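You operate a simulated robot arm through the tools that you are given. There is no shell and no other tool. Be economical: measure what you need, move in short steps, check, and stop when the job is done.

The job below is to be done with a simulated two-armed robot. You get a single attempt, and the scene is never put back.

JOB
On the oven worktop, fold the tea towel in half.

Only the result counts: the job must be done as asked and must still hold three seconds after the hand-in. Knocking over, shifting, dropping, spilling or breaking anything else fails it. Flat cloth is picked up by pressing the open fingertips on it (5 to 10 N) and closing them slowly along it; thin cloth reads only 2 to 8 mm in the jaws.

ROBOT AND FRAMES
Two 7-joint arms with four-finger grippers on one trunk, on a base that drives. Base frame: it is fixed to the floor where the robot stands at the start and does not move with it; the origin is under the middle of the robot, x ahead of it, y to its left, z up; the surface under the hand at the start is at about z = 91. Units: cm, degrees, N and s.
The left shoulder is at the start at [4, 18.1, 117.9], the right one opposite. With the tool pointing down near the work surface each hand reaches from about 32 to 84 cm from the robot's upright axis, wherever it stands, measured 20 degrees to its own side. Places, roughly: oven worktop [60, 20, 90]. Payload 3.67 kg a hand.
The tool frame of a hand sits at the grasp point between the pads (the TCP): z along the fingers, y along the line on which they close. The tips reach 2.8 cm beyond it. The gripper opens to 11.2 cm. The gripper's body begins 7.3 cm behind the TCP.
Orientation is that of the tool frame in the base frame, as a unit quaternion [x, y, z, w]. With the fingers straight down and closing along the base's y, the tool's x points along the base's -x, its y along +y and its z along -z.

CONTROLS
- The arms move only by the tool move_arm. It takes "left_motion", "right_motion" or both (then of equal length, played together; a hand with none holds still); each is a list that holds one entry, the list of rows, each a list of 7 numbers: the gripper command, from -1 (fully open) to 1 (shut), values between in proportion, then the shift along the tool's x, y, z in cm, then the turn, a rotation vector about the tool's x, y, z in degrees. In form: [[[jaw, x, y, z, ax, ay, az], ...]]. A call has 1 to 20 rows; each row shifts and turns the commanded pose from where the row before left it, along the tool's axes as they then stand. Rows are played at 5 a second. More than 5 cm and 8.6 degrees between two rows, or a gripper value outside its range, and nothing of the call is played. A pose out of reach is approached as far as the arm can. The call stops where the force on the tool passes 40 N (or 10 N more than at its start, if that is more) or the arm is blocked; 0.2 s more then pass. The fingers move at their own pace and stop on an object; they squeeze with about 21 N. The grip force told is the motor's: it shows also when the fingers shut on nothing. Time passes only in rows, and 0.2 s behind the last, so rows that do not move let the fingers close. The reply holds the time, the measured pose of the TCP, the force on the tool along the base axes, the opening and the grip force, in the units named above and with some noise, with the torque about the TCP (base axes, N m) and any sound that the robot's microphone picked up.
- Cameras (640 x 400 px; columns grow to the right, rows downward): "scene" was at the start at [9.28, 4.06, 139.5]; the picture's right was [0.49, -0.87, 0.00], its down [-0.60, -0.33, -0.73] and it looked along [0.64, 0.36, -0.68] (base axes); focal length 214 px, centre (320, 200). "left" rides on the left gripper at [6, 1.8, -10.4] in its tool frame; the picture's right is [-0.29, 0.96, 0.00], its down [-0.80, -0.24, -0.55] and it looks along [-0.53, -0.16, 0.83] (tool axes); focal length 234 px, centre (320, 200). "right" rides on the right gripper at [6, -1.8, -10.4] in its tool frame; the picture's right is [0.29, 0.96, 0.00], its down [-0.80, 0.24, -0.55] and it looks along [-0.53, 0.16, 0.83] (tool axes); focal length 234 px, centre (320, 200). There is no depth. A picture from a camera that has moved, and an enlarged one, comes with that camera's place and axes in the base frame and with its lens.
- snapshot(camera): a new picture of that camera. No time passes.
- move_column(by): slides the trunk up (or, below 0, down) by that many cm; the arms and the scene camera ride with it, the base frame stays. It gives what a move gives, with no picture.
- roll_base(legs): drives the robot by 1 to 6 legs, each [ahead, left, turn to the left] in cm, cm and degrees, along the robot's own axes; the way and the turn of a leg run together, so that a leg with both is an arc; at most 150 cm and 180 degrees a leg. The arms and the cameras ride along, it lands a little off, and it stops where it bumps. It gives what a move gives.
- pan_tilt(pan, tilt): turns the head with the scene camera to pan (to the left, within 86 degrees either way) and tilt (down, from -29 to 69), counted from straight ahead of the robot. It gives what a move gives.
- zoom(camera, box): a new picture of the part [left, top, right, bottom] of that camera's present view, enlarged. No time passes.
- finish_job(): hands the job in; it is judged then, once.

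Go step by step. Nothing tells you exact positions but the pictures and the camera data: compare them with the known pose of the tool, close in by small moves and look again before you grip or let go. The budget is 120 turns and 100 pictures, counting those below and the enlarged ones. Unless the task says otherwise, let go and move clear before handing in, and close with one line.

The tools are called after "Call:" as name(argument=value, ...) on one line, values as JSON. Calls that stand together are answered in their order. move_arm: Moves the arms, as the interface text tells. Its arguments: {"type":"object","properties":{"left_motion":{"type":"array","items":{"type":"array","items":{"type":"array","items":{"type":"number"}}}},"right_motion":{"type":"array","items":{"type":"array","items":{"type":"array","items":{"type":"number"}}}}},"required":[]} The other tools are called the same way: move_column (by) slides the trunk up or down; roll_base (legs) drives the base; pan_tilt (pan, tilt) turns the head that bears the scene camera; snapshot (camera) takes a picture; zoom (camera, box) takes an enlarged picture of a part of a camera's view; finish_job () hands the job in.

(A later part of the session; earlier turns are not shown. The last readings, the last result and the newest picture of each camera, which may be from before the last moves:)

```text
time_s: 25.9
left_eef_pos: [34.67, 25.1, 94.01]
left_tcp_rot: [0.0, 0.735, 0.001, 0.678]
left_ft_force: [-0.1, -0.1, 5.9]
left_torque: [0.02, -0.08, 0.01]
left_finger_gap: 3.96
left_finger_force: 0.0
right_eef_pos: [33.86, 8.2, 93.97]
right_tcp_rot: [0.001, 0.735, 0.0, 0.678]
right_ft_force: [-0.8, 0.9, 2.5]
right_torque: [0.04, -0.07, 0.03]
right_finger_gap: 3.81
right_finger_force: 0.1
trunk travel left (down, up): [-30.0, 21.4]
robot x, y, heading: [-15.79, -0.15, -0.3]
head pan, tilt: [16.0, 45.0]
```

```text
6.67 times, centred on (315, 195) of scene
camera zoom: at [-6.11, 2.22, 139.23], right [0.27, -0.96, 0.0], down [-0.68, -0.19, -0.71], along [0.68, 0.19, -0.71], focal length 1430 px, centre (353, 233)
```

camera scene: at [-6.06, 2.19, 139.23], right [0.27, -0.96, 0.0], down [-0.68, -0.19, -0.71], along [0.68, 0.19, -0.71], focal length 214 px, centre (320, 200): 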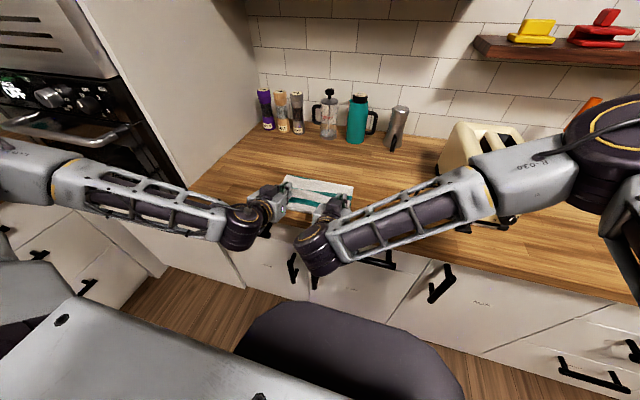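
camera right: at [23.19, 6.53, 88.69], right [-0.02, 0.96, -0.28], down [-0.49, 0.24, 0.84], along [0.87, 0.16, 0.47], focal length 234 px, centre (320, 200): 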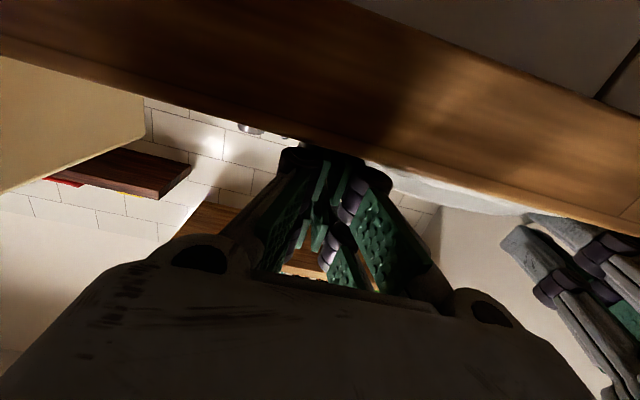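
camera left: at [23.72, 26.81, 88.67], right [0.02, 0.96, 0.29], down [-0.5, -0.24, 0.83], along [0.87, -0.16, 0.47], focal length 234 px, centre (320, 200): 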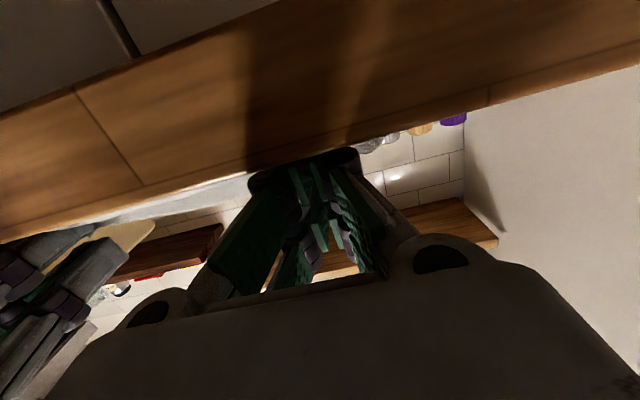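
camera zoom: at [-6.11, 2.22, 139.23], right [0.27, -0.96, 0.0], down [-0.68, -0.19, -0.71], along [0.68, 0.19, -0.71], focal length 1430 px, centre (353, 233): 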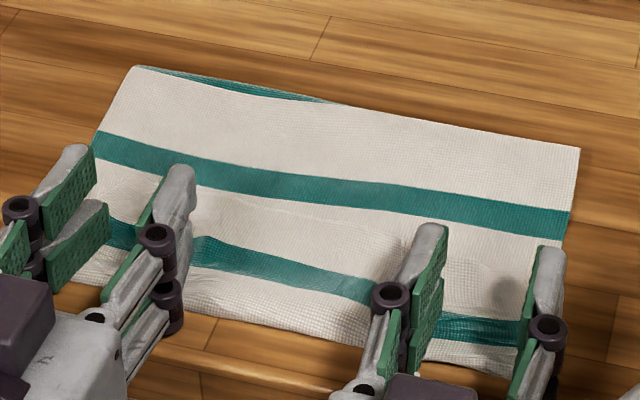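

The cloth lies nearly flat after release. I'll lift the fingers off and withdraw toward the robot.

Call:
move_arm(left_motion=[[[0.3, -0.5, 0, 0, 0, 0, 0], [0.3, -1, 0, 0, 0, 0, 0], [0.3, -1.5, 0, 0, 0, 0, 0], [0.3, -2, 0, -1, 0, 3, 0], [0.3, -2, 0, -3, 0, 4, 0], [0.3, -2, 0, -3, 0, 4, 0], [0.3, 0, 0, -3, 0, 4, 0], [0.3, 0, 0, 0, 0, 0, 0]]], right_motion=[[[0.3, -0.5, 0, 0, 0, 0, 0], [0.3, -1, 0, 0, 0, 0, 0], [0.3, -1.5, 0, 0, 0, 0, 0], [0.3, -2, 0, -1, 0, 3, 0], [0.3, -2, 0, -3, 0, 4, 0], [0.3, -2, 0, -3, 0, 4, 0], [0.3, 0, 0, -3, 0, 4, 0], [0.3, 0, 0, 0, 0, 0, 0]]])

Call:
snapshot(camera="scene")

Call:
zoom(camera="scene", box=[270, 165, 360, 225])

Call:
snapshot(camera="right")

```text
time_s: 27.7
left_eef_pos: [36.68, 24.58, 99.31]
left_tcp_rot: [0.0, 0.818, 0.0, 0.575]
left_ft_force: [0.0, 0.0, 0.5]
left_torque: [0.01, -0.02, -0.04]
left_finger_gap: 3.91
left_finger_force: 0.1
left hand out of reach, approached as far as the arm can: row 4, 5, 6, 7
right_eef_pos: [25.43, 8.31, 104.82]
right_tcp_rot: [0.001, 0.818, -0.001, 0.575]
right_ft_force: [0.1, -0.1, 0.8]
right_torque: [0.0, 0.01, -0.02]
right_finger_gap: 3.93
right_finger_force: 0.1
trunk travel left (down, up): [-30.0, 21.4]
robot x, y, heading: [-15.7, -0.07, -0.0]
head pan, tilt: [16.0, 45.0]
```

```text
67 pictures are left
camera scene: at [-6.0, 2.27, 139.22], right [0.27, -0.96, 0.0], down [-0.68, -0.19, -0.71], along [0.68, 0.19, -0.71], focal length 214 px, centre (320, 200)
```

scene: 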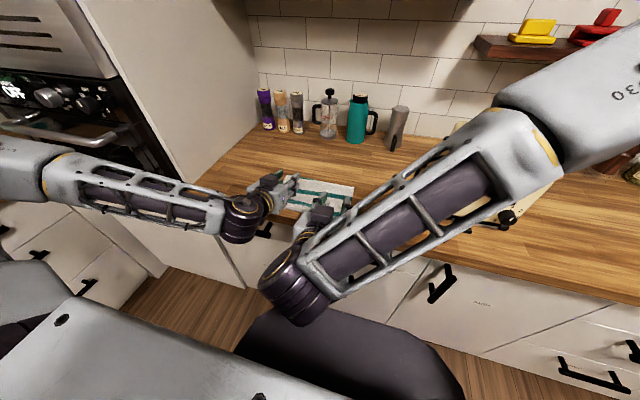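

```text
6.67 times, centred on (315, 195) of scene
camera zoom: at [-6.0, 2.27, 139.22], right [0.27, -0.96, 0.0], down [-0.68, -0.19, -0.71], along [0.68, 0.19, -0.71], focal length 1430 px, centre (353, 233)
```

zoom: 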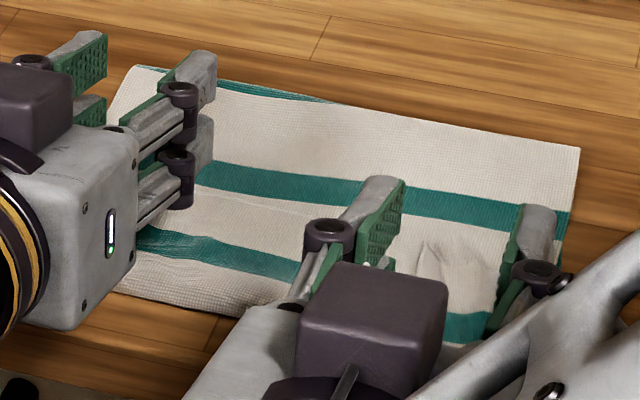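

```text
65 pictures are left
camera right: at [13.66, 6.55, 102.67], right [-0.1, 0.96, -0.27], down [-0.25, 0.24, 0.94], along [0.96, 0.16, 0.22], focal length 234 px, centre (320, 200)
```

right: 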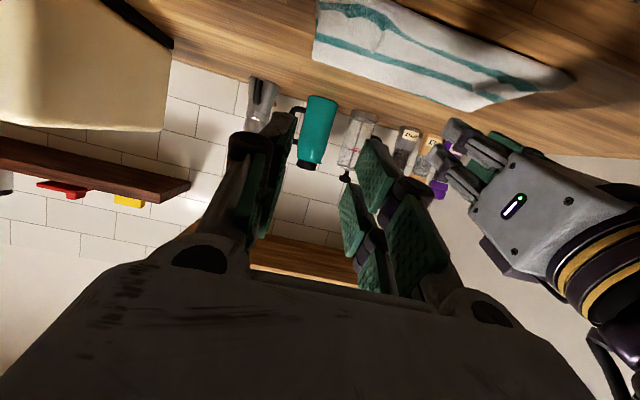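

The left arm is cramped but clear of the cloth. I'll raise the trunk to lift both hands for a full view.

Call:
move_column(by=15)

Call:
roll_base(legs=[[-15, 0, 0]])

Call:
snapshot(camera="scene")

```text
time_s: 29.4
left_eef_pos: [36.81, 24.77, 114.5]
left_tcp_rot: [0.0, 0.818, 0.0, 0.575]
left_ft_force: [0.7, 0.4, -0.2]
left_torque: [-0.03, 0.01, -0.02]
left_finger_gap: 3.91
left_finger_force: 0.1
right_eef_pos: [25.38, 8.37, 119.92]
right_tcp_rot: [0.001, 0.818, -0.001, 0.575]
right_ft_force: [0.3, -0.4, 0.0]
right_torque: [-0.01, -0.01, 0.01]
right_finger_gap: 3.93
right_finger_force: 0.1
trunk travel left (down, up): [-45.0, 6.4]
robot x, y, heading: [-15.69, 0.16, -0.1]
head pan, tilt: [16.0, 45.0]
```

```text
time_s: 30.8
left_eef_pos: [21.99, 24.63, 114.28]
left_tcp_rot: [0.001, 0.818, -0.001, 0.575]
left_ft_force: [1.2, -0.1, -0.9]
left_torque: [0.0, 0.0, 0.01]
left_finger_gap: 3.91
left_finger_force: 0.0
right_eef_pos: [10.69, 8.3, 119.67]
right_tcp_rot: [0.001, 0.818, -0.001, 0.576]
right_ft_force: [0.2, 1.0, -0.2]
right_torque: [0.01, -0.01, 0.0]
right_finger_gap: 3.9
right_finger_force: 0.0
trunk travel left (down, up): [-45.0, 6.4]
robot x, y, heading: [-30.92, 0.1, -0.2]
head pan, tilt: [16.0, 45.0]
```

```text
64 pictures are left
camera scene: at [-20.73, 2.28, 154.27], right [0.27, -0.96, 0.0], down [-0.68, -0.19, -0.71], along [0.68, 0.19, -0.71], focal length 214 px, centre (320, 200)
```

scene: 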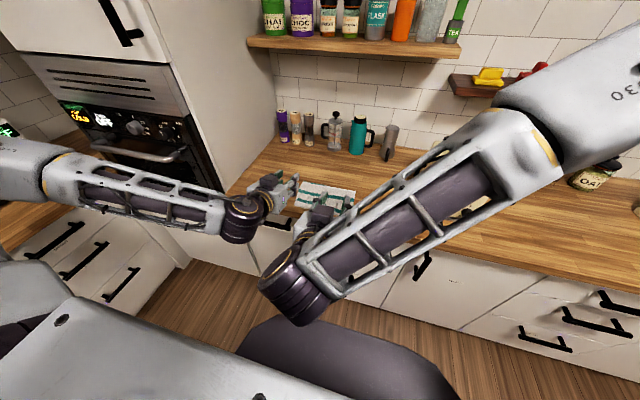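

Now I'll spread the hands apart so the camera can see the towel.

Call:
move_arm(left_motion=[[[0.3, 0, 3, 0, 0, 0, 0], [0.3, 0, 3, 0, 0, 0, 0], [0.3, 0, 3, 0, 0, 0, 0], [0.3, 0, 3, 0, 0, 0, 0]]], right_motion=[[[0.3, 0, -4, 0, 0, 0, 0], [0.3, 0, -4, 0, 0, 0, 0], [0.3, 0, -4, 0, 0, 0, 0], [0.3, 0, -4, 0, 0, 0, 0]]])

Call:
zoom(camera="scene", box=[260, 90, 400, 230])

```text
time_s: 31.8
left_eef_pos: [21.88, 36.72, 114.39]
left_tcp_rot: [0.001, 0.818, -0.001, 0.575]
left_ft_force: [-0.2, 0.7, -1.2]
left_torque: [0.01, -0.07, -0.06]
left_finger_gap: 3.92
left_finger_force: 0.0
right_eef_pos: [13.36, -4.08, 118.82]
right_tcp_rot: [0.003, 0.818, -0.002, 0.576]
right_ft_force: [-1.0, 0.1, 0.2]
right_torque: [-0.01, 0.01, 0.03]
right_finger_gap: 3.9
right_finger_force: 0.0
right hand out of reach, approached as far as the arm can: row 3, 4
trunk travel left (down, up): [-45.0, 6.4]
robot x, y, heading: [-30.72, 0.08, -0.0]
head pan, tilt: [16.0, 45.0]
```

```text
2.86 times, centred on (330, 160) of scene
camera zoom: at [-20.93, 2.29, 154.27], right [0.27, -0.96, 0.0], down [-0.68, -0.19, -0.71], along [0.68, 0.19, -0.71], focal length 613 px, centre (291, 314)
```

zoom: 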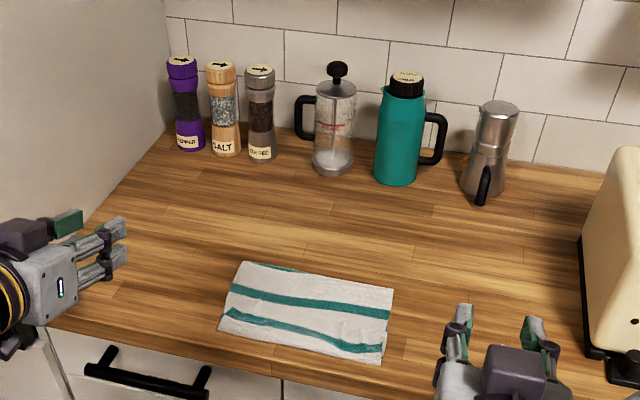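

Call:
zoom(camera="scene", box=[300, 140, 355, 175])

```text
11.43 times, centred on (328, 158) of scene
camera zoom: at [-20.93, 2.29, 154.27], right [0.27, -0.96, 0.0], down [-0.68, -0.19, -0.71], along [0.68, 0.19, -0.71], focal length 2451 px, centre (234, 686)
```

zoom: 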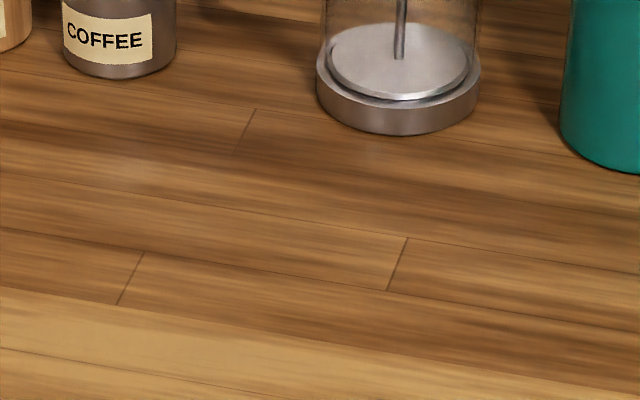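

Call:
zoom(camera="scene", box=[288, 176, 362, 222])

```text
8.65 times, centred on (325, 199) of scene
camera zoom: at [-20.93, 2.29, 154.27], right [0.27, -0.96, 0.0], down [-0.68, -0.19, -0.71], along [0.68, 0.19, -0.71], focal length 1855 px, centre (277, 209)
```

zoom: 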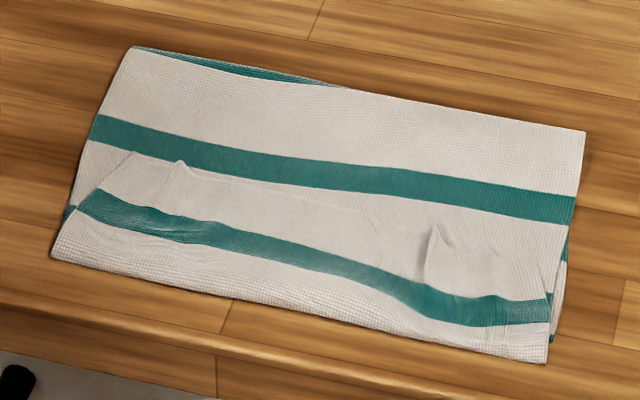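

Stripe spacing shows what went wrong: the top sheet bulged, so the crease sits at the second stripe (x≈48) and the far edge is folded back as a flap along x≈39. I'll go back, regrasp that edge, unroll it over the middle and redo the arc more tautly.

Call:
roll_base(legs=[[15, 0, 0]])

Call:
move_arm(left_motion=[[[0.28, 0, 0, 0, 0, 6, 0], [0.28, 0, 0, 0, 0, 6, 0], [0.28, 0, 0, 0, 0, 6, 0], [0.28, 0, 0, 0, 0, 6, 0], [0.28, 0, 0, 0, 0, 6, 0], [0.28, 0, 0, 0, 0, 6, 0], [0.28, 0, 0, 0, 0, 6, 0], [0.28, 0, 0, 0, 0, 6, 0]]], right_motion=[[[0.28, -1, 0, 0, 0, 6, 0], [0.28, -1, 0, 0, 0, 6, 0], [0.28, -1, 0, 0, 0, 6, 0], [0.28, -1, 0, 0, 0, 6, 0], [0.28, -1, 0, 0, 0, 6, 0], [0.28, -1, 0, 0, 0, 6, 0], [0.28, -1, 0, 0, 0, 6, 0], [0.28, -1, 0, 0, 0, 6, 0]]])

```text
time_s: 33.2
left_eef_pos: [36.63, 36.53, 114.46]
left_tcp_rot: [0.001, 0.817, -0.001, 0.577]
left_ft_force: [-0.2, 0.1, 0.5]
left_torque: [-0.01, 0.01, -0.02]
left_finger_gap: 3.91
left_finger_force: 0.0
right_eef_pos: [28.07, -4.07, 118.96]
right_tcp_rot: [0.003, 0.817, -0.002, 0.576]
right_ft_force: [-0.8, 0.7, 0.9]
right_torque: [-0.01, 0.01, 0.0]
right_finger_gap: 3.92
right_finger_force: 0.0
trunk travel left (down, up): [-45.0, 6.4]
robot x, y, heading: [-15.63, -0.49, -0.2]
head pan, tilt: [16.0, 45.0]
```

```text
time_s: 35.0
left_eef_pos: [36.94, 36.47, 114.45]
left_tcp_rot: [0.002, 0.982, 0.001, 0.191]
left_ft_force: [-0.2, -0.6, 0.0]
left_torque: [0.05, -0.01, 0.01]
left_finger_gap: 4.03
left_finger_force: 0.0
right_eef_pos: [33.61, -4.24, 124.76]
right_tcp_rot: [0.003, 0.981, 0.0, 0.192]
right_ft_force: [0.7, -0.2, 0.6]
right_torque: [-0.02, 0.01, 0.01]
right_finger_gap: 4.05
right_finger_force: 0.1
trunk travel left (down, up): [-45.0, 6.4]
robot x, y, heading: [-16.32, 0.11, -0.2]
head pan, tilt: [16.0, 45.0]
```

Call:
move_arm(left_motion=[[[0.28, -0.46, -3.25, 0.19, 0, 0, 0], [0.28, -0.46, -3.25, 0.19, 0, 0, 0], [0.28, -0.46, -3.25, 0.19, 0, 0, 0], [0.28, -0.46, -3.25, 0.19, 0, 0, 0], [0.28, 0, 0, 0, 0, 0, 0]]], right_motion=[[[0.28, -0.18, 3.3, 2.5, 0, 0, 0], [0.28, -0.18, 3.3, 2.5, 0, 0, 0], [0.28, -0.18, 3.3, 2.5, 0, 0, 0], [0.28, -0.18, 3.3, 2.5, 0, 0, 0], [0.28, 0, 0, 0, 0, 0, 0]]])

Call:
move_column(by=-15)

Call:
snapshot(camera="left")

Call:
snapshot(camera="right")

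Call:
snapshot(camera="scene")

```text
time_s: 36.2
left_eef_pos: [38.69, 23.38, 114.62]
left_tcp_rot: [0.001, 0.981, -0.001, 0.196]
left_ft_force: [-0.9, 0.6, -1.0]
left_torque: [0.02, -0.02, -0.02]
left_finger_gap: 4.04
left_finger_force: 0.0
right_eef_pos: [37.9, 8.82, 115.76]
right_tcp_rot: [0.003, 0.981, -0.001, 0.193]
right_ft_force: [0.1, 0.0, 0.6]
right_torque: [0.03, -0.01, 0.0]
right_finger_gap: 4.04
right_finger_force: 0.1
trunk travel left (down, up): [-45.0, 6.4]
robot x, y, heading: [-15.94, 0.01, -0.1]
head pan, tilt: [16.0, 45.0]
```

```text
time_s: 38.0
left_eef_pos: [38.67, 23.5, 99.53]
left_tcp_rot: [0.002, 0.981, 0.0, 0.194]
left_ft_force: [-0.2, 0.4, -0.3]
left_torque: [-0.02, -0.01, 0.03]
left_finger_gap: 4.03
left_finger_force: 0.1
right_eef_pos: [37.89, 8.96, 100.78]
right_tcp_rot: [0.003, 0.981, -0.001, 0.193]
right_ft_force: [0.4, -0.6, -0.4]
right_torque: [0.01, -0.02, -0.01]
right_finger_gap: 4.05
right_finger_force: 0.0
trunk travel left (down, up): [-30.0, 21.4]
robot x, y, heading: [-15.79, 0.08, -0.3]
head pan, tilt: [16.0, 45.0]
```

```text
60 pictures are left
camera left: at [29.12, 25.38, 106.81], right [0.27, 0.96, 0.11], down [0.53, -0.24, 0.82], along [0.81, -0.16, -0.57], focal length 234 px, centre (320, 200)
```

left: 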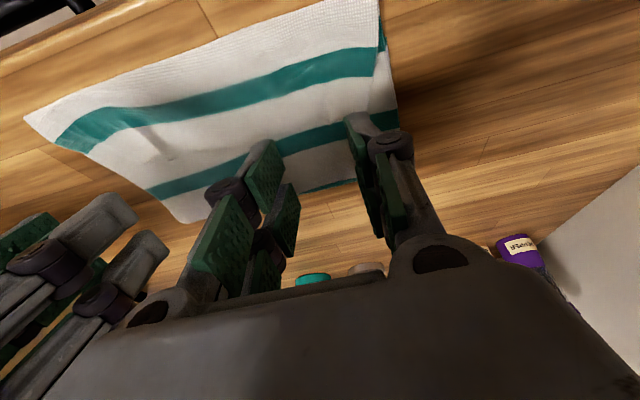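

```text
59 pictures are left
camera right: at [28.56, 7.16, 108.1], right [-0.26, 0.96, -0.11], down [0.53, 0.24, 0.82], along [0.81, 0.15, -0.57], focal length 234 px, centre (320, 200)
```

right: 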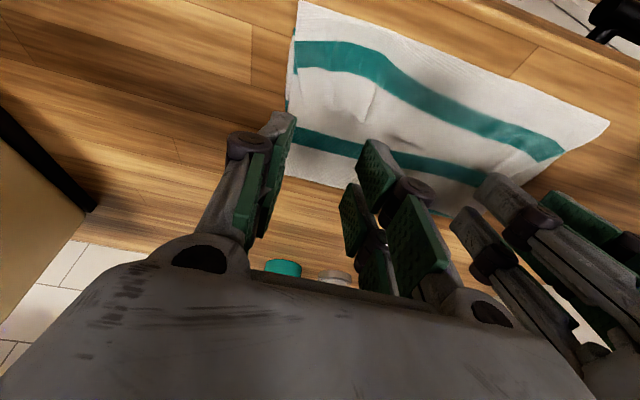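

```text
58 pictures are left
camera scene: at [-6.07, 2.21, 139.23], right [0.27, -0.96, 0.0], down [-0.68, -0.19, -0.71], along [0.68, 0.19, -0.71], focal length 214 px, centre (320, 200)
```

scene: 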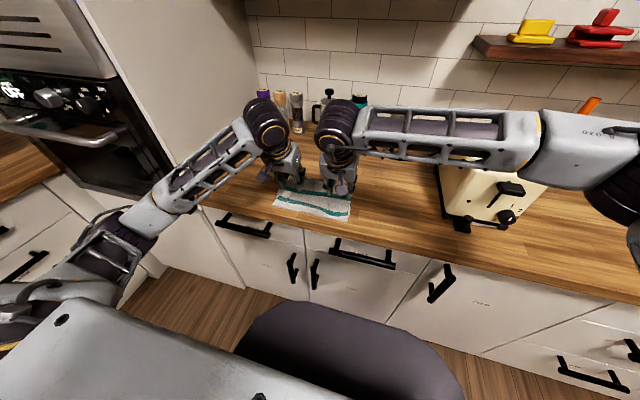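

Call:
zoom(camera="right", box=[280, 0, 620, 210])

Call:
zoom(camera="left", box=[20, 0, 400, 230])

```text
1.88 times, centred on (450, 105) of right
camera zoom: at [28.56, 7.16, 108.1], right [-0.26, 0.96, -0.11], down [0.53, 0.24, 0.82], along [0.81, 0.15, -0.57], focal length 441 px, centre (75, 379)
```

zoom: 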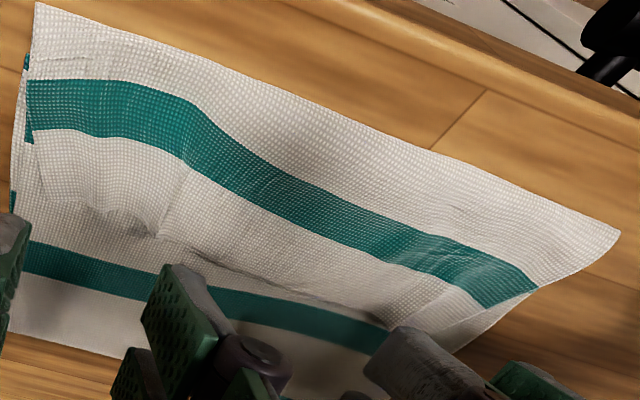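

```text
1.68 times, centred on (210, 115) of left
camera zoom: at [29.12, 25.38, 106.81], right [0.27, 0.96, 0.11], down [0.53, -0.24, 0.82], along [0.81, -0.16, -0.57], focal length 394 px, centre (505, 343)
```

zoom: 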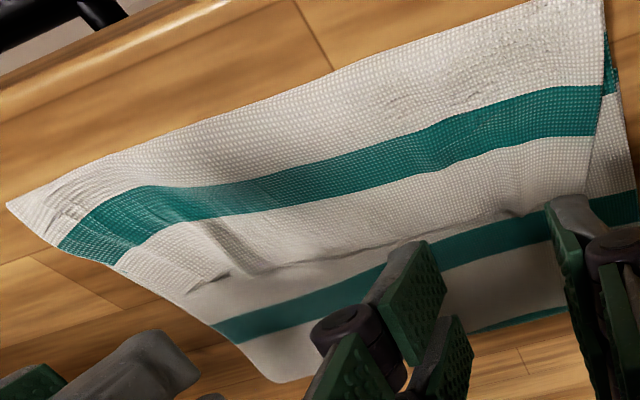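

Confirmed: the flap's free edge (the far edge of the towel) lies at x≈40 from y≈6.5 to 27.7, with its bumpy face up. I'll bring both hands onto it.

Call:
move_arm(left_motion=[[[0.28, 0.43, 0.3, 1.15, 0, 0, 0], [0.28, 0.43, 0.3, 1.15, 0, 0, 0], [0.28, 0.43, 0.3, 1.15, 0, 0, 0], [0.28, 0, 0, 0, 0, 0, 0]]], right_motion=[[[0.28, 0.38, 0.25, 1.64, 0, 0, 0], [0.28, 0.38, 0.25, 1.64, 0, 0, 0], [0.28, 0.38, 0.25, 1.64, 0, 0, 0], [0.28, 0, 0, 0, 0, 0, 0]]])

Call:
snapshot(camera="left")

Call:
snapshot(camera="right")

```text
time_s: 39.0
left_eef_pos: [38.79, 24.43, 95.73]
left_tcp_rot: [0.001, 0.981, 0.0, 0.194]
left_ft_force: [0.0, 0.1, 0.2]
left_torque: [0.01, 0.0, 0.0]
left_finger_gap: 4.04
left_finger_force: 0.0
right_eef_pos: [38.75, 9.71, 95.78]
right_tcp_rot: [0.004, 0.981, -0.001, 0.194]
right_ft_force: [0.2, -0.7, 0.2]
right_torque: [0.0, -0.02, 0.01]
right_finger_gap: 4.04
right_finger_force: 0.1
trunk travel left (down, up): [-30.0, 21.4]
robot x, y, heading: [-16.3, -0.11, -0.0]
head pan, tilt: [16.0, 45.0]
```

```text
55 pictures are left
camera left: at [29.25, 26.27, 103.12], right [0.27, 0.96, 0.11], down [0.53, -0.24, 0.82], along [0.81, -0.16, -0.57], focal length 234 px, centre (320, 200)
```

left: 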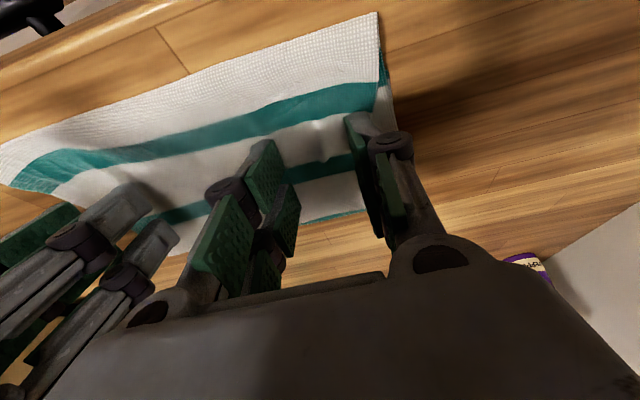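

```text
54 pictures are left
camera right: at [29.44, 7.87, 103.08], right [-0.26, 0.96, -0.11], down [0.53, 0.24, 0.82], along [0.81, 0.15, -0.57], focal length 234 px, centre (320, 200)
```

right: 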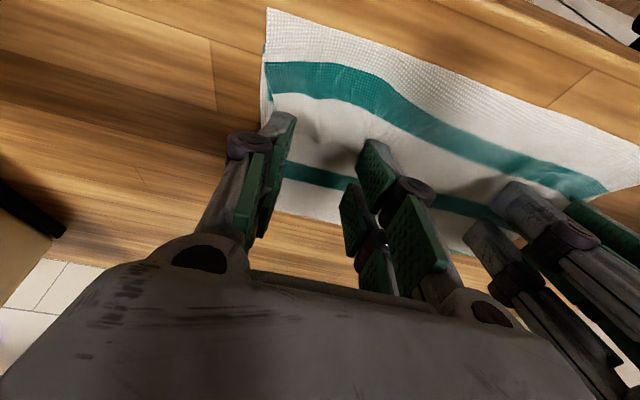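

Call:
zoom(camera="left", box=[220, 60, 420, 220])

Call:
zoom(camera="right", box=[230, 60, 430, 220])

```text
2.50 times, centred on (320, 140) of left
camera zoom: at [29.25, 26.27, 103.12], right [0.27, 0.96, 0.11], down [0.53, -0.24, 0.82], along [0.81, -0.16, -0.57], focal length 585 px, centre (320, 350)
```

zoom: 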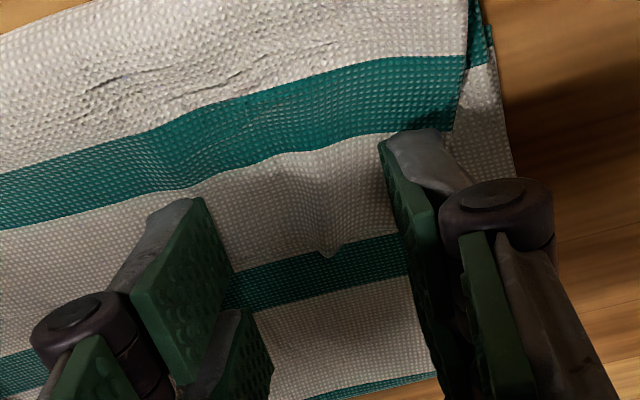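

```text
2.50 times, centred on (330, 140) of right
camera zoom: at [29.44, 7.87, 103.08], right [-0.26, 0.96, -0.11], down [0.53, 0.24, 0.82], along [0.81, 0.15, -0.57], focal length 585 px, centre (295, 350)
```

zoom: 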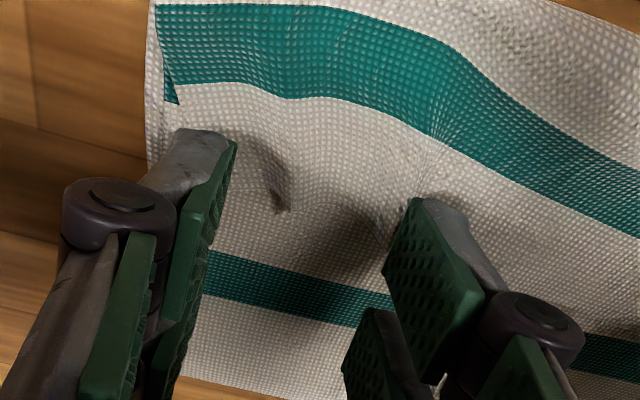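

Both pairs straddle the old pinch marks at the edge, which is good. I'll shift the right hand 0.4 cm back and lower both gently to touch.

Call:
move_arm(left_motion=[[[0.28, 0.11, 0, 0.28, 0, 0, 0], [0.28, 0.11, 0, 0.28, 0, 0, 0], [0.28, 0.08, 0, 0.18, 0, 0, 0], [0.28, 0, 0, 0, 0, 0, 0]]], right_motion=[[[0.28, 0.48, 0, 0.13, 0, 0, 0], [0.28, 0.11, 0, 0.28, 0, 0, 0], [0.28, 0.08, 0, 0.18, 0, 0, 0], [0.28, 0, 0, 0, 0, 0, 0]]])

```text
time_s: 40.0
left_eef_pos: [38.9, 24.44, 94.95]
left_tcp_rot: [0.001, 0.981, -0.001, 0.193]
left_ft_force: [-0.3, 0.8, 0.5]
left_torque: [-0.04, -0.01, -0.01]
left_finger_gap: 4.03
left_finger_force: 0.1
right_eef_pos: [38.44, 9.65, 94.9]
right_tcp_rot: [0.002, 0.981, 0.0, 0.193]
right_ft_force: [0.3, 0.9, 0.2]
right_torque: [0.0, -0.03, 0.0]
right_finger_gap: 4.03
right_finger_force: 0.0
trunk travel left (down, up): [-30.0, 21.4]
robot x, y, heading: [-15.88, -0.04, -0.3]
head pan, tilt: [16.0, 45.0]
```

Call:
move_arm(left_motion=[[[0.28, 0.08, 0, 0.18, 0, 0, 0], [0.28, 0.04, 0, 0.09, 0, 0, 0], [0.28, 0, 0, 0, 0, 0, 0]]], right_motion=[[[0.28, 0.08, 0, 0.18, 0, 0, 0], [0.28, 0.04, 0, 0.09, 0, 0, 0], [0.28, 0, 0, 0, 0, 0, 0]]])

```text
time_s: 40.8
left_eef_pos: [38.72, 24.52, 94.7]
left_tcp_rot: [0.002, 0.981, 0.0, 0.194]
left_ft_force: [0.7, 1.2, 4.4]
left_torque: [0.01, 0.04, -0.03]
left_finger_gap: 4.05
left_finger_force: 0.4
right_eef_pos: [38.38, 9.63, 94.7]
right_tcp_rot: [0.003, 0.981, 0.0, 0.195]
right_ft_force: [0.8, -0.1, 3.9]
right_torque: [-0.11, 0.04, 0.01]
right_finger_gap: 4.08
right_finger_force: 0.6
trunk travel left (down, up): [-30.0, 21.4]
robot x, y, heading: [-15.74, -0.1, -0.2]
head pan, tilt: [16.0, 45.0]
```

Both hands touch at 4 N. I'll add a slight push and close slowly.

Call:
move_arm(left_motion=[[[0.28, 0.02, 0, 0.06, 0, 0, 0], [0.34, 0, 0, 0, 0, 0, 0], [0.4, 0, 0, 0, 0, 0, 0], [0.46, 0, 0, 0, 0, 0, 0], [0.52, 0, 0, 0, 0, 0, 0], [0.58, 0, 0, 0, 0, 0, 0], [0.64, 0, 0, 0, 0, 0, 0], [0.7, 0, 0, 0, 0, 0, 0], [0.76, 0, 0, 0, 0, 0, 0], [0.82, 0, 0, 0, 0, 0, 0], [0.88, 0, 0, 0, 0, 0, 0], [0.94, 0, 0, 0, 0, 0, 0], [1, 0, 0, 0, 0, 0, 0], [1, 0, 0, 0, 0, 0, 0], [1, 0, 0, 0, 0, 0, 0]]], right_motion=[[[0.28, 0.02, 0, 0.06, 0, 0, 0], [0.34, 0, 0, 0, 0, 0, 0], [0.4, 0, 0, 0, 0, 0, 0], [0.46, 0, 0, 0, 0, 0, 0], [0.52, 0, 0, 0, 0, 0, 0], [0.58, 0, 0, 0, 0, 0, 0], [0.64, 0, 0, 0, 0, 0, 0], [0.7, 0, 0, 0, 0, 0, 0], [0.76, 0, 0, 0, 0, 0, 0], [0.82, 0, 0, 0, 0, 0, 0], [0.88, 0, 0, 0, 0, 0, 0], [0.94, 0, 0, 0, 0, 0, 0], [1, 0, 0, 0, 0, 0, 0], [1, 0, 0, 0, 0, 0, 0], [1, 0, 0, 0, 0, 0, 0]]])

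Call:
zoom(camera="left", box=[220, 60, 420, 220])

Call:
zoom(camera="right", box=[230, 60, 430, 220])

```text
time_s: 44.0
left_eef_pos: [38.71, 24.39, 94.52]
left_tcp_rot: [0.002, 0.981, -0.002, 0.194]
left_ft_force: [-0.1, -1.0, 4.6]
left_torque: [-0.07, 0.09, 0.04]
left_finger_gap: 0.37
left_finger_force: 20.6
right_eef_pos: [38.34, 9.71, 94.63]
right_tcp_rot: [0.003, 0.981, -0.001, 0.194]
right_ft_force: [0.3, -0.8, 1.7]
right_torque: [-0.06, 0.06, 0.02]
right_finger_gap: 0.23
right_finger_force: 20.8
trunk travel left (down, up): [-30.0, 21.4]
robot x, y, heading: [-15.85, -0.05, -0.0]
head pan, tilt: [16.0, 45.0]
```

```text
2.50 times, centred on (320, 140) of left
camera zoom: at [29.21, 26.23, 101.98], right [0.27, 0.96, 0.11], down [0.53, -0.24, 0.82], along [0.81, -0.16, -0.57], focal length 585 px, centre (320, 350)
```

zoom: 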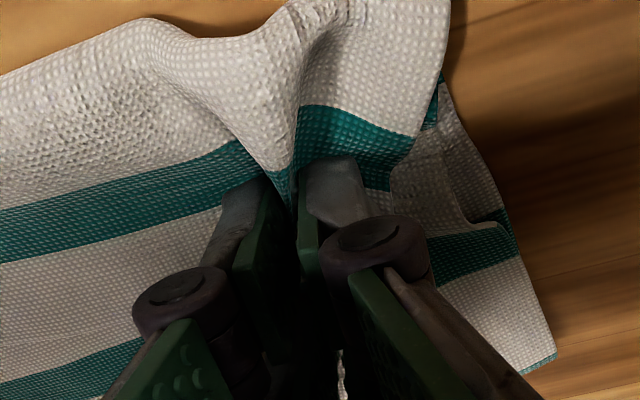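

```text
2.50 times, centred on (330, 140) of right
camera zoom: at [28.92, 7.87, 101.94], right [-0.26, 0.96, -0.11], down [0.53, 0.24, 0.82], along [0.81, 0.15, -0.57], focal length 585 px, centre (295, 350)
```

zoom: 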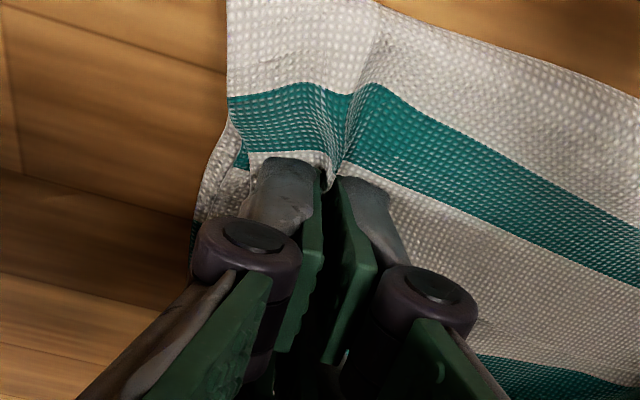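

The right hand has a single ridge at 2.3 mm. The left reads 3.7 mm and may hold two layers, so I'll lift 3 cm and look.

Call:
move_arm(left_motion=[[[1, -0.4, 0, -0.93, 0, 0, 0], [1, -0.4, 0, -0.93, 0, 0, 0], [1, -0.4, 0, -0.93, 0, 0, 0], [1, -0.4, 0, -0.93, 0, 0, 0], [1, 0, 0, 0, 0, 0, 0]]], right_motion=[[[1, -0.4, 0, -0.93, 0, 0, 0], [1, -0.4, 0, -0.93, 0, 0, 0], [1, -0.4, 0, -0.93, 0, 0, 0], [1, -0.4, 0, -0.93, 0, 0, 0], [1, 0, 0, 0, 0, 0, 0]]])

Call:
zoom(camera="scene", box=[260, 150, 370, 230])

Call:
snapshot(camera="left")

Call:
snapshot(camera="right")

```text
time_s: 45.2
left_eef_pos: [38.72, 24.46, 98.57]
left_tcp_rot: [0.001, 0.981, 0.0, 0.194]
left_ft_force: [0.5, -0.2, -0.6]
left_torque: [-0.05, -0.01, 0.0]
left_finger_gap: 0.36
left_finger_force: 21.4
right_eef_pos: [38.41, 9.59, 98.68]
right_tcp_rot: [0.003, 0.981, -0.001, 0.193]
right_ft_force: [-0.1, 0.1, -0.5]
right_torque: [0.0, 0.02, -0.03]
right_finger_gap: 0.23
right_finger_force: 21.1
trunk travel left (down, up): [-30.0, 21.4]
robot x, y, heading: [-16.07, 0.19, -0.4]
head pan, tilt: [16.0, 45.0]
```

```text
5.00 times, centred on (315, 190) of scene
camera zoom: at [-6.03, 2.23, 139.22], right [0.27, -0.96, 0.0], down [-0.68, -0.19, -0.71], along [0.68, 0.19, -0.71], focal length 1072 px, centre (345, 250)
```

zoom: 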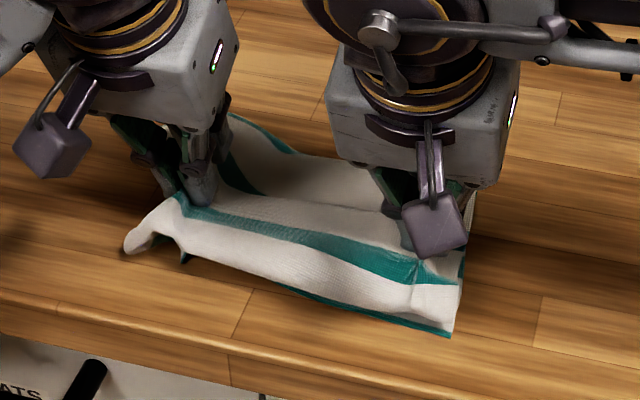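

```text
48 pictures are left
camera left: at [29.28, 26.27, 105.98], right [0.27, 0.96, 0.11], down [0.53, -0.24, 0.81], along [0.81, -0.16, -0.57], focal length 234 px, centre (320, 200)
```

left: 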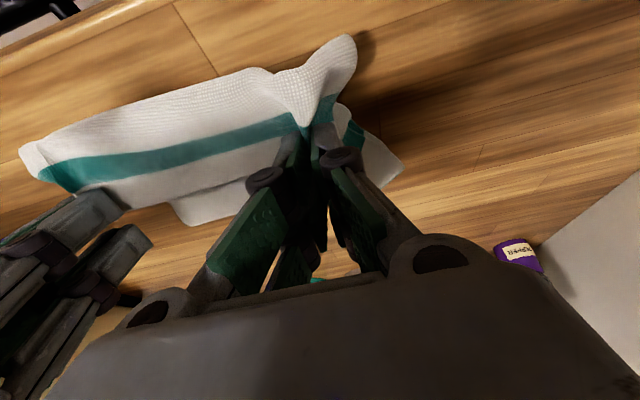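

```text
47 pictures are left
camera right: at [29.07, 7.95, 106.03], right [-0.26, 0.96, -0.11], down [0.53, 0.24, 0.81], along [0.81, 0.15, -0.57], focal length 234 px, centre (320, 200)
```

right: 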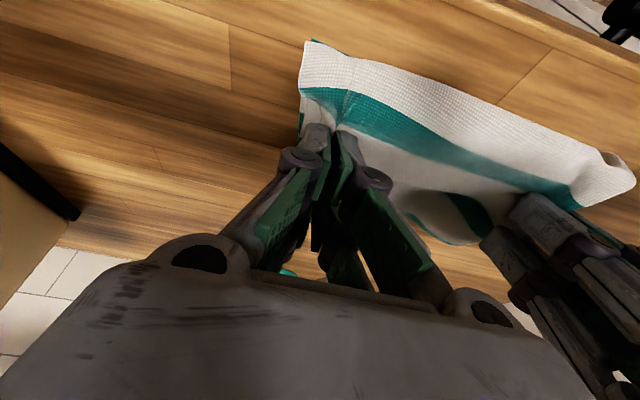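

The left hand took the layers beneath as well. I'll set both back down, open only the left jaw, and regrip with a lighter touch.

Call:
move_arm(left_motion=[[[1, 0.4, 0, 0.93, 0, 0, 0], [1, 0.4, 0, 0.93, 0, 0, 0], [1, 0.4, 0, 0.93, 0, 0, 0], [1, 0.35, 0, 0.8, 0, 0, 0], [0.85, 0, 0, 0, 0, 0, 0], [0.7, 0, 0, 0, 0, 0, 0], [0.5, 0, 0, 0, 0, 0, 0], [0.28, 0, 0, 0, 0, 0, 0], [0.28, -0.4, 0, -0.93, 0, 0, 0], [0.28, -0.8, 0, -1.86, 0, 0, 0], [0.28, 0, 0, 0, 0, 0, 0]]], right_motion=[[[1, 0.4, 0, 0.93, 0, 0, 0], [1, 0.4, 0, 0.93, 0, 0, 0], [1, 0.4, 0, 0.93, 0, 0, 0], [1, 0.3, 0, 0.7, 0, 0, 0], [1, 0, 0, 0, 0, 0, 0], [1, 0, 0, 0, 0, 0, 0], [1, 0, 0, 0, 0, 0, 0], [1, 0, 0, 0, 0, 0, 0], [1, 0, 0, 0, 0, 0, 0], [1, 0, 0, 0, 0, 0, 0], [1, 0, 0, 0, 0, 0, 0]]])

Call:
zoom(camera="left", box=[180, 20, 430, 220])

Call:
zoom(camera="scene", box=[260, 150, 370, 230])

```text
time_s: 47.6
left_eef_pos: [38.84, 24.41, 97.91]
left_tcp_rot: [0.001, 0.981, 0.0, 0.193]
left_ft_force: [-1.1, 0.2, -0.1]
left_torque: [-0.02, 0.01, 0.0]
left_finger_gap: 4.0
left_finger_force: 0.1
right_eef_pos: [38.32, 9.67, 94.83]
right_tcp_rot: [0.002, 0.981, 0.0, 0.193]
right_ft_force: [-0.3, -0.2, 0.2]
right_torque: [0.03, 0.0, -0.02]
right_finger_gap: 0.19
right_finger_force: 20.5
trunk travel left (down, up): [-30.0, 21.4]
robot x, y, heading: [-15.55, -0.3, -0.2]
head pan, tilt: [16.0, 45.0]
```

```text
2.00 times, centred on (305, 120) of left
camera zoom: at [29.27, 26.29, 105.15], right [0.27, 0.96, 0.11], down [0.53, -0.24, 0.82], along [0.81, -0.16, -0.57], focal length 468 px, centre (350, 360)
```

zoom: 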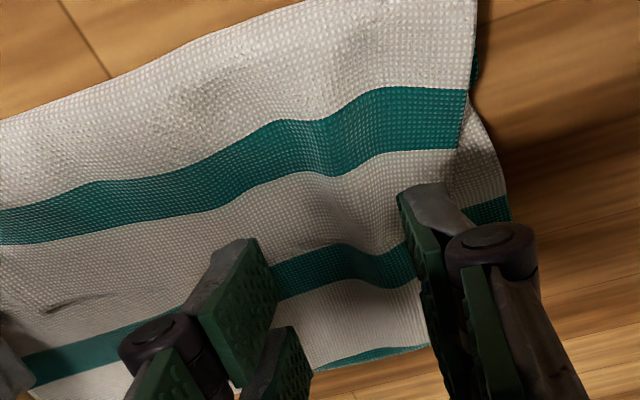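

```text
5.00 times, centred on (315, 190) of scene
camera zoom: at [-6.04, 2.24, 139.22], right [0.27, -0.96, 0.0], down [-0.68, -0.19, -0.71], along [0.68, 0.19, -0.71], focal length 1072 px, centre (345, 250)
```

zoom: 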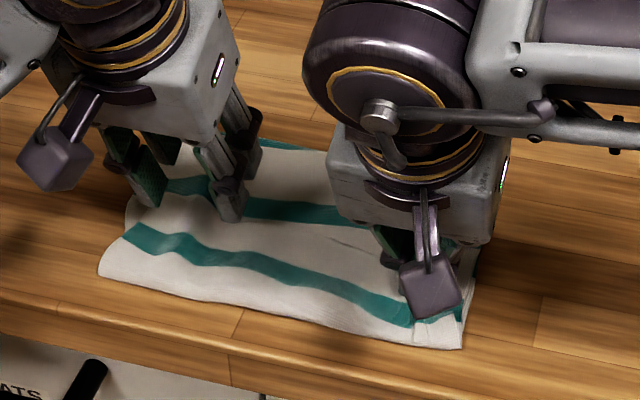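

The edge on the left lies at x≈40.5. I'll go down again with a narrower jaw, nearer to the edge and pressing more lightly.

Call:
move_arm(left_motion=[[[0.42, -0.46, 0, 0.19, 0, 0, 0], [0.42, 0.4, 0, 0.93, 0, 0, 0], [0.42, 0.4, 0, 0.93, 0, 0, 0], [0.42, 0.3, 0, 0.7, 0, 0, 0], [0.42, 0, 0, 0, 0, 0, 0]]])

```text
time_s: 48.8
left_eef_pos: [39.32, 24.47, 94.96]
left_tcp_rot: [0.001, 0.981, 0.0, 0.193]
left_ft_force: [0.0, -1.0, -0.3]
left_torque: [0.01, -0.03, -0.02]
left_finger_gap: 3.25
left_finger_force: 0.0
right_eef_pos: [38.3, 9.73, 94.94]
right_tcp_rot: [0.003, 0.981, 0.0, 0.193]
right_ft_force: [0.2, 0.9, 0.3]
right_torque: [0.01, -0.05, 0.02]
right_finger_gap: 0.21
right_finger_force: 21.9
trunk travel left (down, up): [-30.0, 21.4]
robot x, y, heading: [-15.58, 0.45, -0.1]
head pan, tilt: [16.0, 45.0]
```

Call:
move_arm(left_motion=[[[0.42, 0.08, 0, 0.18, 0, 0, 0], [0.42, 0, 0, 0, 0, 0, 0]]])

```text
time_s: 49.4
left_eef_pos: [39.29, 24.39, 94.87]
left_tcp_rot: [0.002, 0.981, -0.001, 0.193]
left_ft_force: [0.4, -0.2, 1.9]
left_torque: [0.05, 0.02, -0.02]
left_finger_gap: 3.27
left_finger_force: 0.0
right_eef_pos: [38.35, 9.61, 94.89]
right_tcp_rot: [0.003, 0.981, -0.001, 0.193]
right_ft_force: [0.5, 0.4, -0.5]
right_torque: [-0.02, 0.0, 0.01]
right_finger_gap: 0.22
right_finger_force: 20.9
trunk travel left (down, up): [-30.0, 21.4]
robot x, y, heading: [-15.93, 0.22, 0.0]
head pan, tilt: [16.0, 45.0]
```

It reads about 2 N, so I'll close slowly here.

Call:
move_arm(left_motion=[[[0.47, 0, 0, 0, 0, 0, 0], [0.52, 0, 0, 0, 0, 0, 0], [0.57, 0, 0, 0, 0, 0, 0], [0.62, 0, 0, 0, 0, 0, 0], [0.67, 0, 0, 0, 0, 0, 0], [0.72, 0, 0, 0, 0, 0, 0], [0.77, 0, 0, 0, 0, 0, 0], [0.82, 0, 0, 0, 0, 0, 0], [0.87, 0, 0, 0, 0, 0, 0], [0.92, 0, 0, 0, 0, 0, 0], [1, 0, 0, 0, 0, 0, 0], [1, 0, 0, 0, 0, 0, 0], [1, 0, 0, 0, 0, 0, 0]]])

Call:
zoom(camera="left", box=[220, 60, 420, 220])

```text
time_s: 52.2
left_eef_pos: [39.28, 24.38, 94.83]
left_tcp_rot: [0.002, 0.981, 0.0, 0.193]
left_ft_force: [0.2, 0.4, 1.7]
left_torque: [-0.02, 0.01, -0.01]
left_finger_gap: 0.35
left_finger_force: 21.2
right_eef_pos: [38.42, 9.74, 94.89]
right_tcp_rot: [0.003, 0.981, 0.0, 0.193]
right_ft_force: [-0.7, -0.3, -0.5]
right_torque: [0.0, 0.01, 0.0]
right_finger_gap: 0.2
right_finger_force: 21.9
trunk travel left (down, up): [-30.0, 21.4]
robot x, y, heading: [-15.85, 0.06, -0.3]
head pan, tilt: [16.0, 45.0]
```

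```text
2.50 times, centred on (320, 140) of left
camera zoom: at [29.73, 26.27, 102.18], right [0.27, 0.96, 0.11], down [0.53, -0.24, 0.82], along [0.81, -0.16, -0.57], focal length 585 px, centre (320, 350)
```

zoom: 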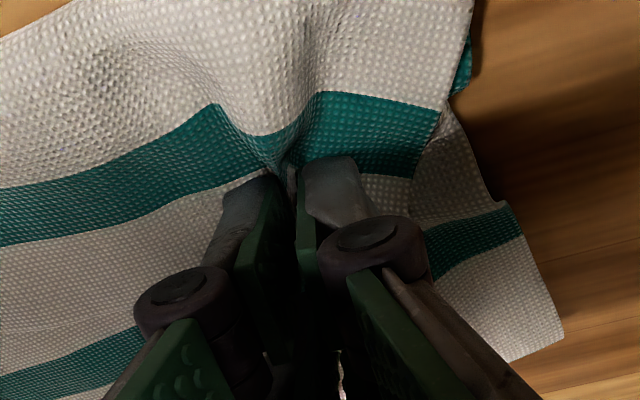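

Two layers again on the left. I'll release it and raise that hand, then let the right hand lift its corner to open the flap so the left can take a single layer.

Call:
move_arm(left_motion=[[[0.85, 0, 0, 0, 0, 0, 0], [0.7, 0, 0, 0, 0, 0, 0], [0.5, 0, 0, 0, 0, 0, 0], [0.28, 0, 0, 0, 0, 0, 0], [0.28, -0.4, 0, -0.93, 0, 0, 0], [0.28, -0.8, 0.5, -1.86, 0, 0, 0], [0.28, -0.8, 1, -2.2, 0, 0, 0], [0.28, -0.8, 1, -2.2, 0, 0, 0], [0.28, -0.8, 1, -2.2, 0, 0, 0], [0.28, -0.8, 0, -2.2, 0, 0, 0], [0.28, 0, 0, 0, 0, 0, 0]]], right_motion=[[[1, 0, 0, 0, 0, 0, 0], [1, 0, 0, 0, 0, 0, 0], [1, 0, 0, 0, 0, 0, 0], [1, 0, 0, 0, 0, 0, 0], [1, 0, 0, 0, 0, 0, 0], [1, -0.8, 0, -1.86, 0, 0, 0], [1, -1.2, 0, -1.7, 0, 0, 0], [1, -1.5, 0, -1.5, 0, 0, 0], [1, -1.8, 0, -1.2, 0, 0, 0], [1, -2, 0, -1, 0, 0, 0], [1, 0, 0, 0, 0, 0, 0]]])

Call:
snapshot(camera="left")

Call:
snapshot(camera="right")

Call:
zoom(camera="scene", box=[240, 100, 400, 230])

```text
time_s: 54.6
left_eef_pos: [38.93, 27.97, 107.18]
left_tcp_rot: [0.002, 0.981, -0.002, 0.193]
left_ft_force: [0.7, 0.3, -1.2]
left_torque: [-0.02, 0.01, 0.02]
left_finger_gap: 4.03
left_finger_force: 0.0
right_eef_pos: [42.44, 9.59, 104.36]
right_tcp_rot: [0.002, 0.981, -0.001, 0.193]
right_ft_force: [-0.2, -0.1, -0.4]
right_torque: [-0.03, -0.03, -0.01]
right_finger_gap: 0.2
right_finger_force: 21.6
trunk travel left (down, up): [-30.0, 21.4]
robot x, y, heading: [-15.63, 0.42, -0.1]
head pan, tilt: [16.0, 45.0]
```

```text
43 pictures are left
camera left: at [29.4, 29.9, 114.56], right [0.27, 0.96, 0.11], down [0.53, -0.24, 0.82], along [0.81, -0.16, -0.57], focal length 234 px, centre (320, 200)
```

left: 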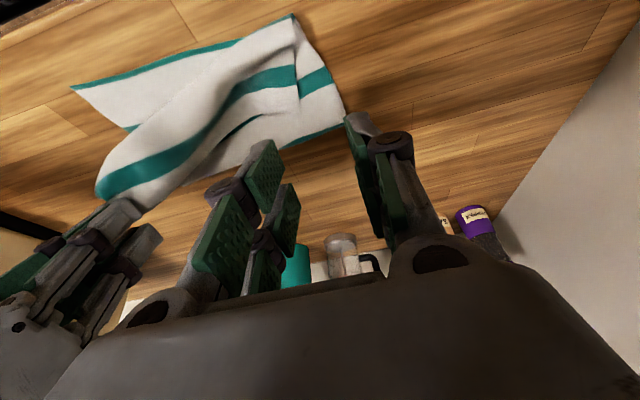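

```text
42 pictures are left
camera right: at [33.04, 7.93, 111.7], right [-0.26, 0.96, -0.11], down [0.53, 0.24, 0.81], along [0.81, 0.15, -0.57], focal length 234 px, centre (320, 200)
```

right: 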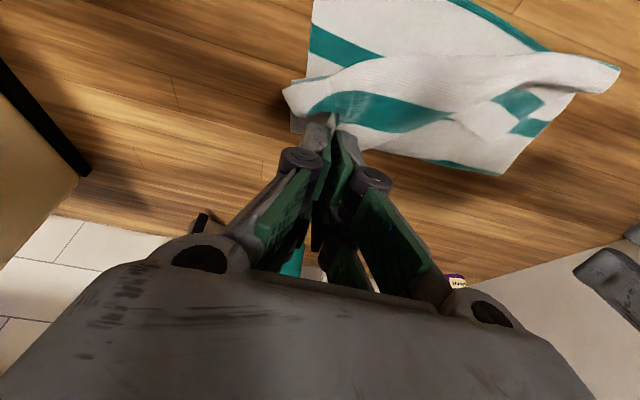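

```text
3.08 times, centred on (320, 165) of scene
camera zoom: at [-6.05, 2.23, 139.22], right [0.27, -0.96, 0.0], down [-0.68, -0.19, -0.71], along [0.68, 0.19, -0.71], focal length 660 px, centre (320, 308)
```

zoom: 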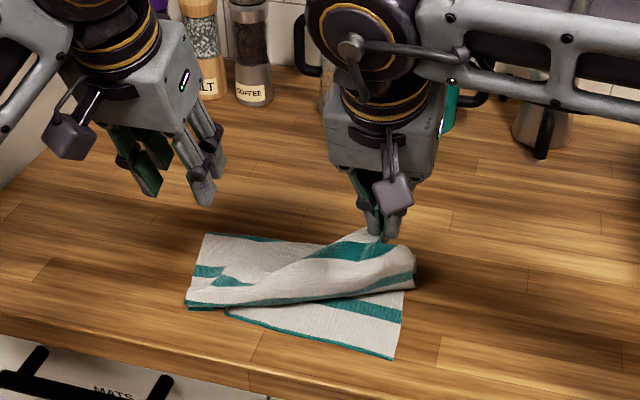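

The right hand is opening the flap nicely and the towel's near edge hasn't moved. I'll take the corner further away, then drive forward to lay it out again.

Call:
move_arm(right_motion=[[[1, -2.8, 0, 0.35, 0, 0, 0], [1, -2.8, 0, 0.35, 0, 0, 0], [1, -2.8, 0, 0.35, 0, 0, 0], [1, -2.8, 0, 0.35, 0, 0, 0], [1, 0, 0, 0, 0, 0, 0]]])

Call:
roll_base(legs=[[7, 0, 0], [7, 0, 0]])

Call:
snapshot(camera="left")

Call:
snapshot(camera="scene")

```text
time_s: 55.8
left_eef_pos: [38.88, 28.03, 107.24]
left_tcp_rot: [0.002, 0.981, 0.0, 0.193]
left_ft_force: [-0.2, 0.6, 0.0]
left_torque: [-0.04, 0.01, 0.04]
left_finger_gap: 4.01
left_finger_force: 0.0
right_eef_pos: [53.15, 9.57, 107.3]
right_tcp_rot: [0.003, 0.981, 0.0, 0.194]
right_ft_force: [-0.3, 0.1, 0.1]
right_torque: [0.01, 0.01, -0.01]
right_finger_gap: 0.21
right_finger_force: 20.9
trunk travel left (down, up): [-30.0, 21.4]
robot x, y, heading: [-15.89, 0.05, -0.1]
head pan, tilt: [16.0, 45.0]
```

```text
time_s: 57.4
left_eef_pos: [52.95, 28.11, 107.13]
left_tcp_rot: [0.001, 0.981, 0.0, 0.192]
left_ft_force: [0.7, -0.4, -0.2]
left_torque: [-0.01, 0.03, 0.03]
left_finger_gap: 4.02
left_finger_force: 0.1
right_eef_pos: [67.19, 9.68, 107.18]
right_tcp_rot: [0.002, 0.981, 0.0, 0.193]
right_ft_force: [0.9, -0.3, -0.6]
right_torque: [-0.04, 0.02, 0.01]
right_finger_gap: 0.23
right_finger_force: 21.6
trunk travel left (down, up): [-30.0, 21.4]
robot x, y, heading: [-2.09, 0.03, -0.1]
head pan, tilt: [16.0, 45.0]
```

```text
40 pictures are left
camera left: at [43.39, 29.87, 114.47], right [0.27, 0.96, 0.11], down [0.53, -0.24, 0.81], along [0.81, -0.16, -0.57], focal length 234 px, centre (320, 200)
```

left: 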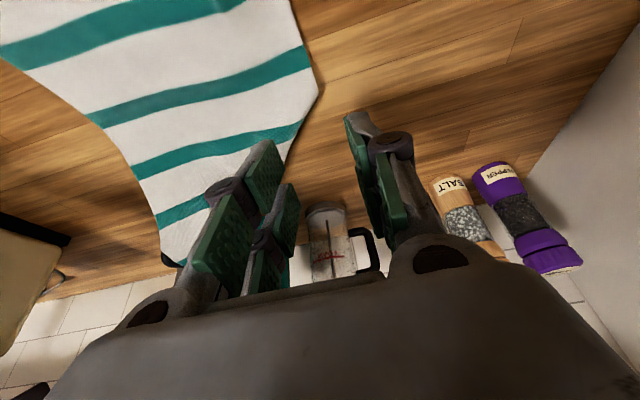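

```text
39 pictures are left
camera scene: at [7.96, 2.23, 139.21], right [0.27, -0.96, 0.0], down [-0.68, -0.19, -0.71], along [0.68, 0.19, -0.71], focal length 214 px, centre (320, 200)
```

scene: 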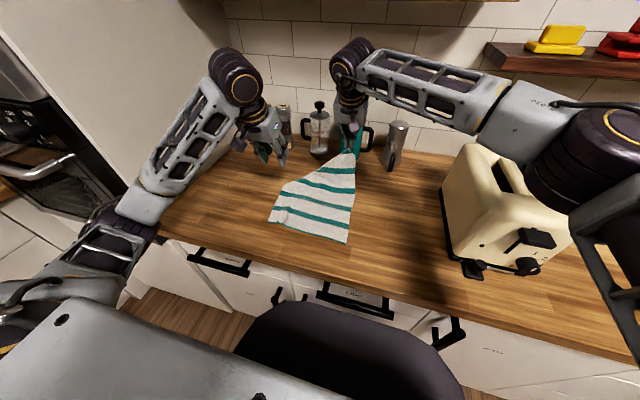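

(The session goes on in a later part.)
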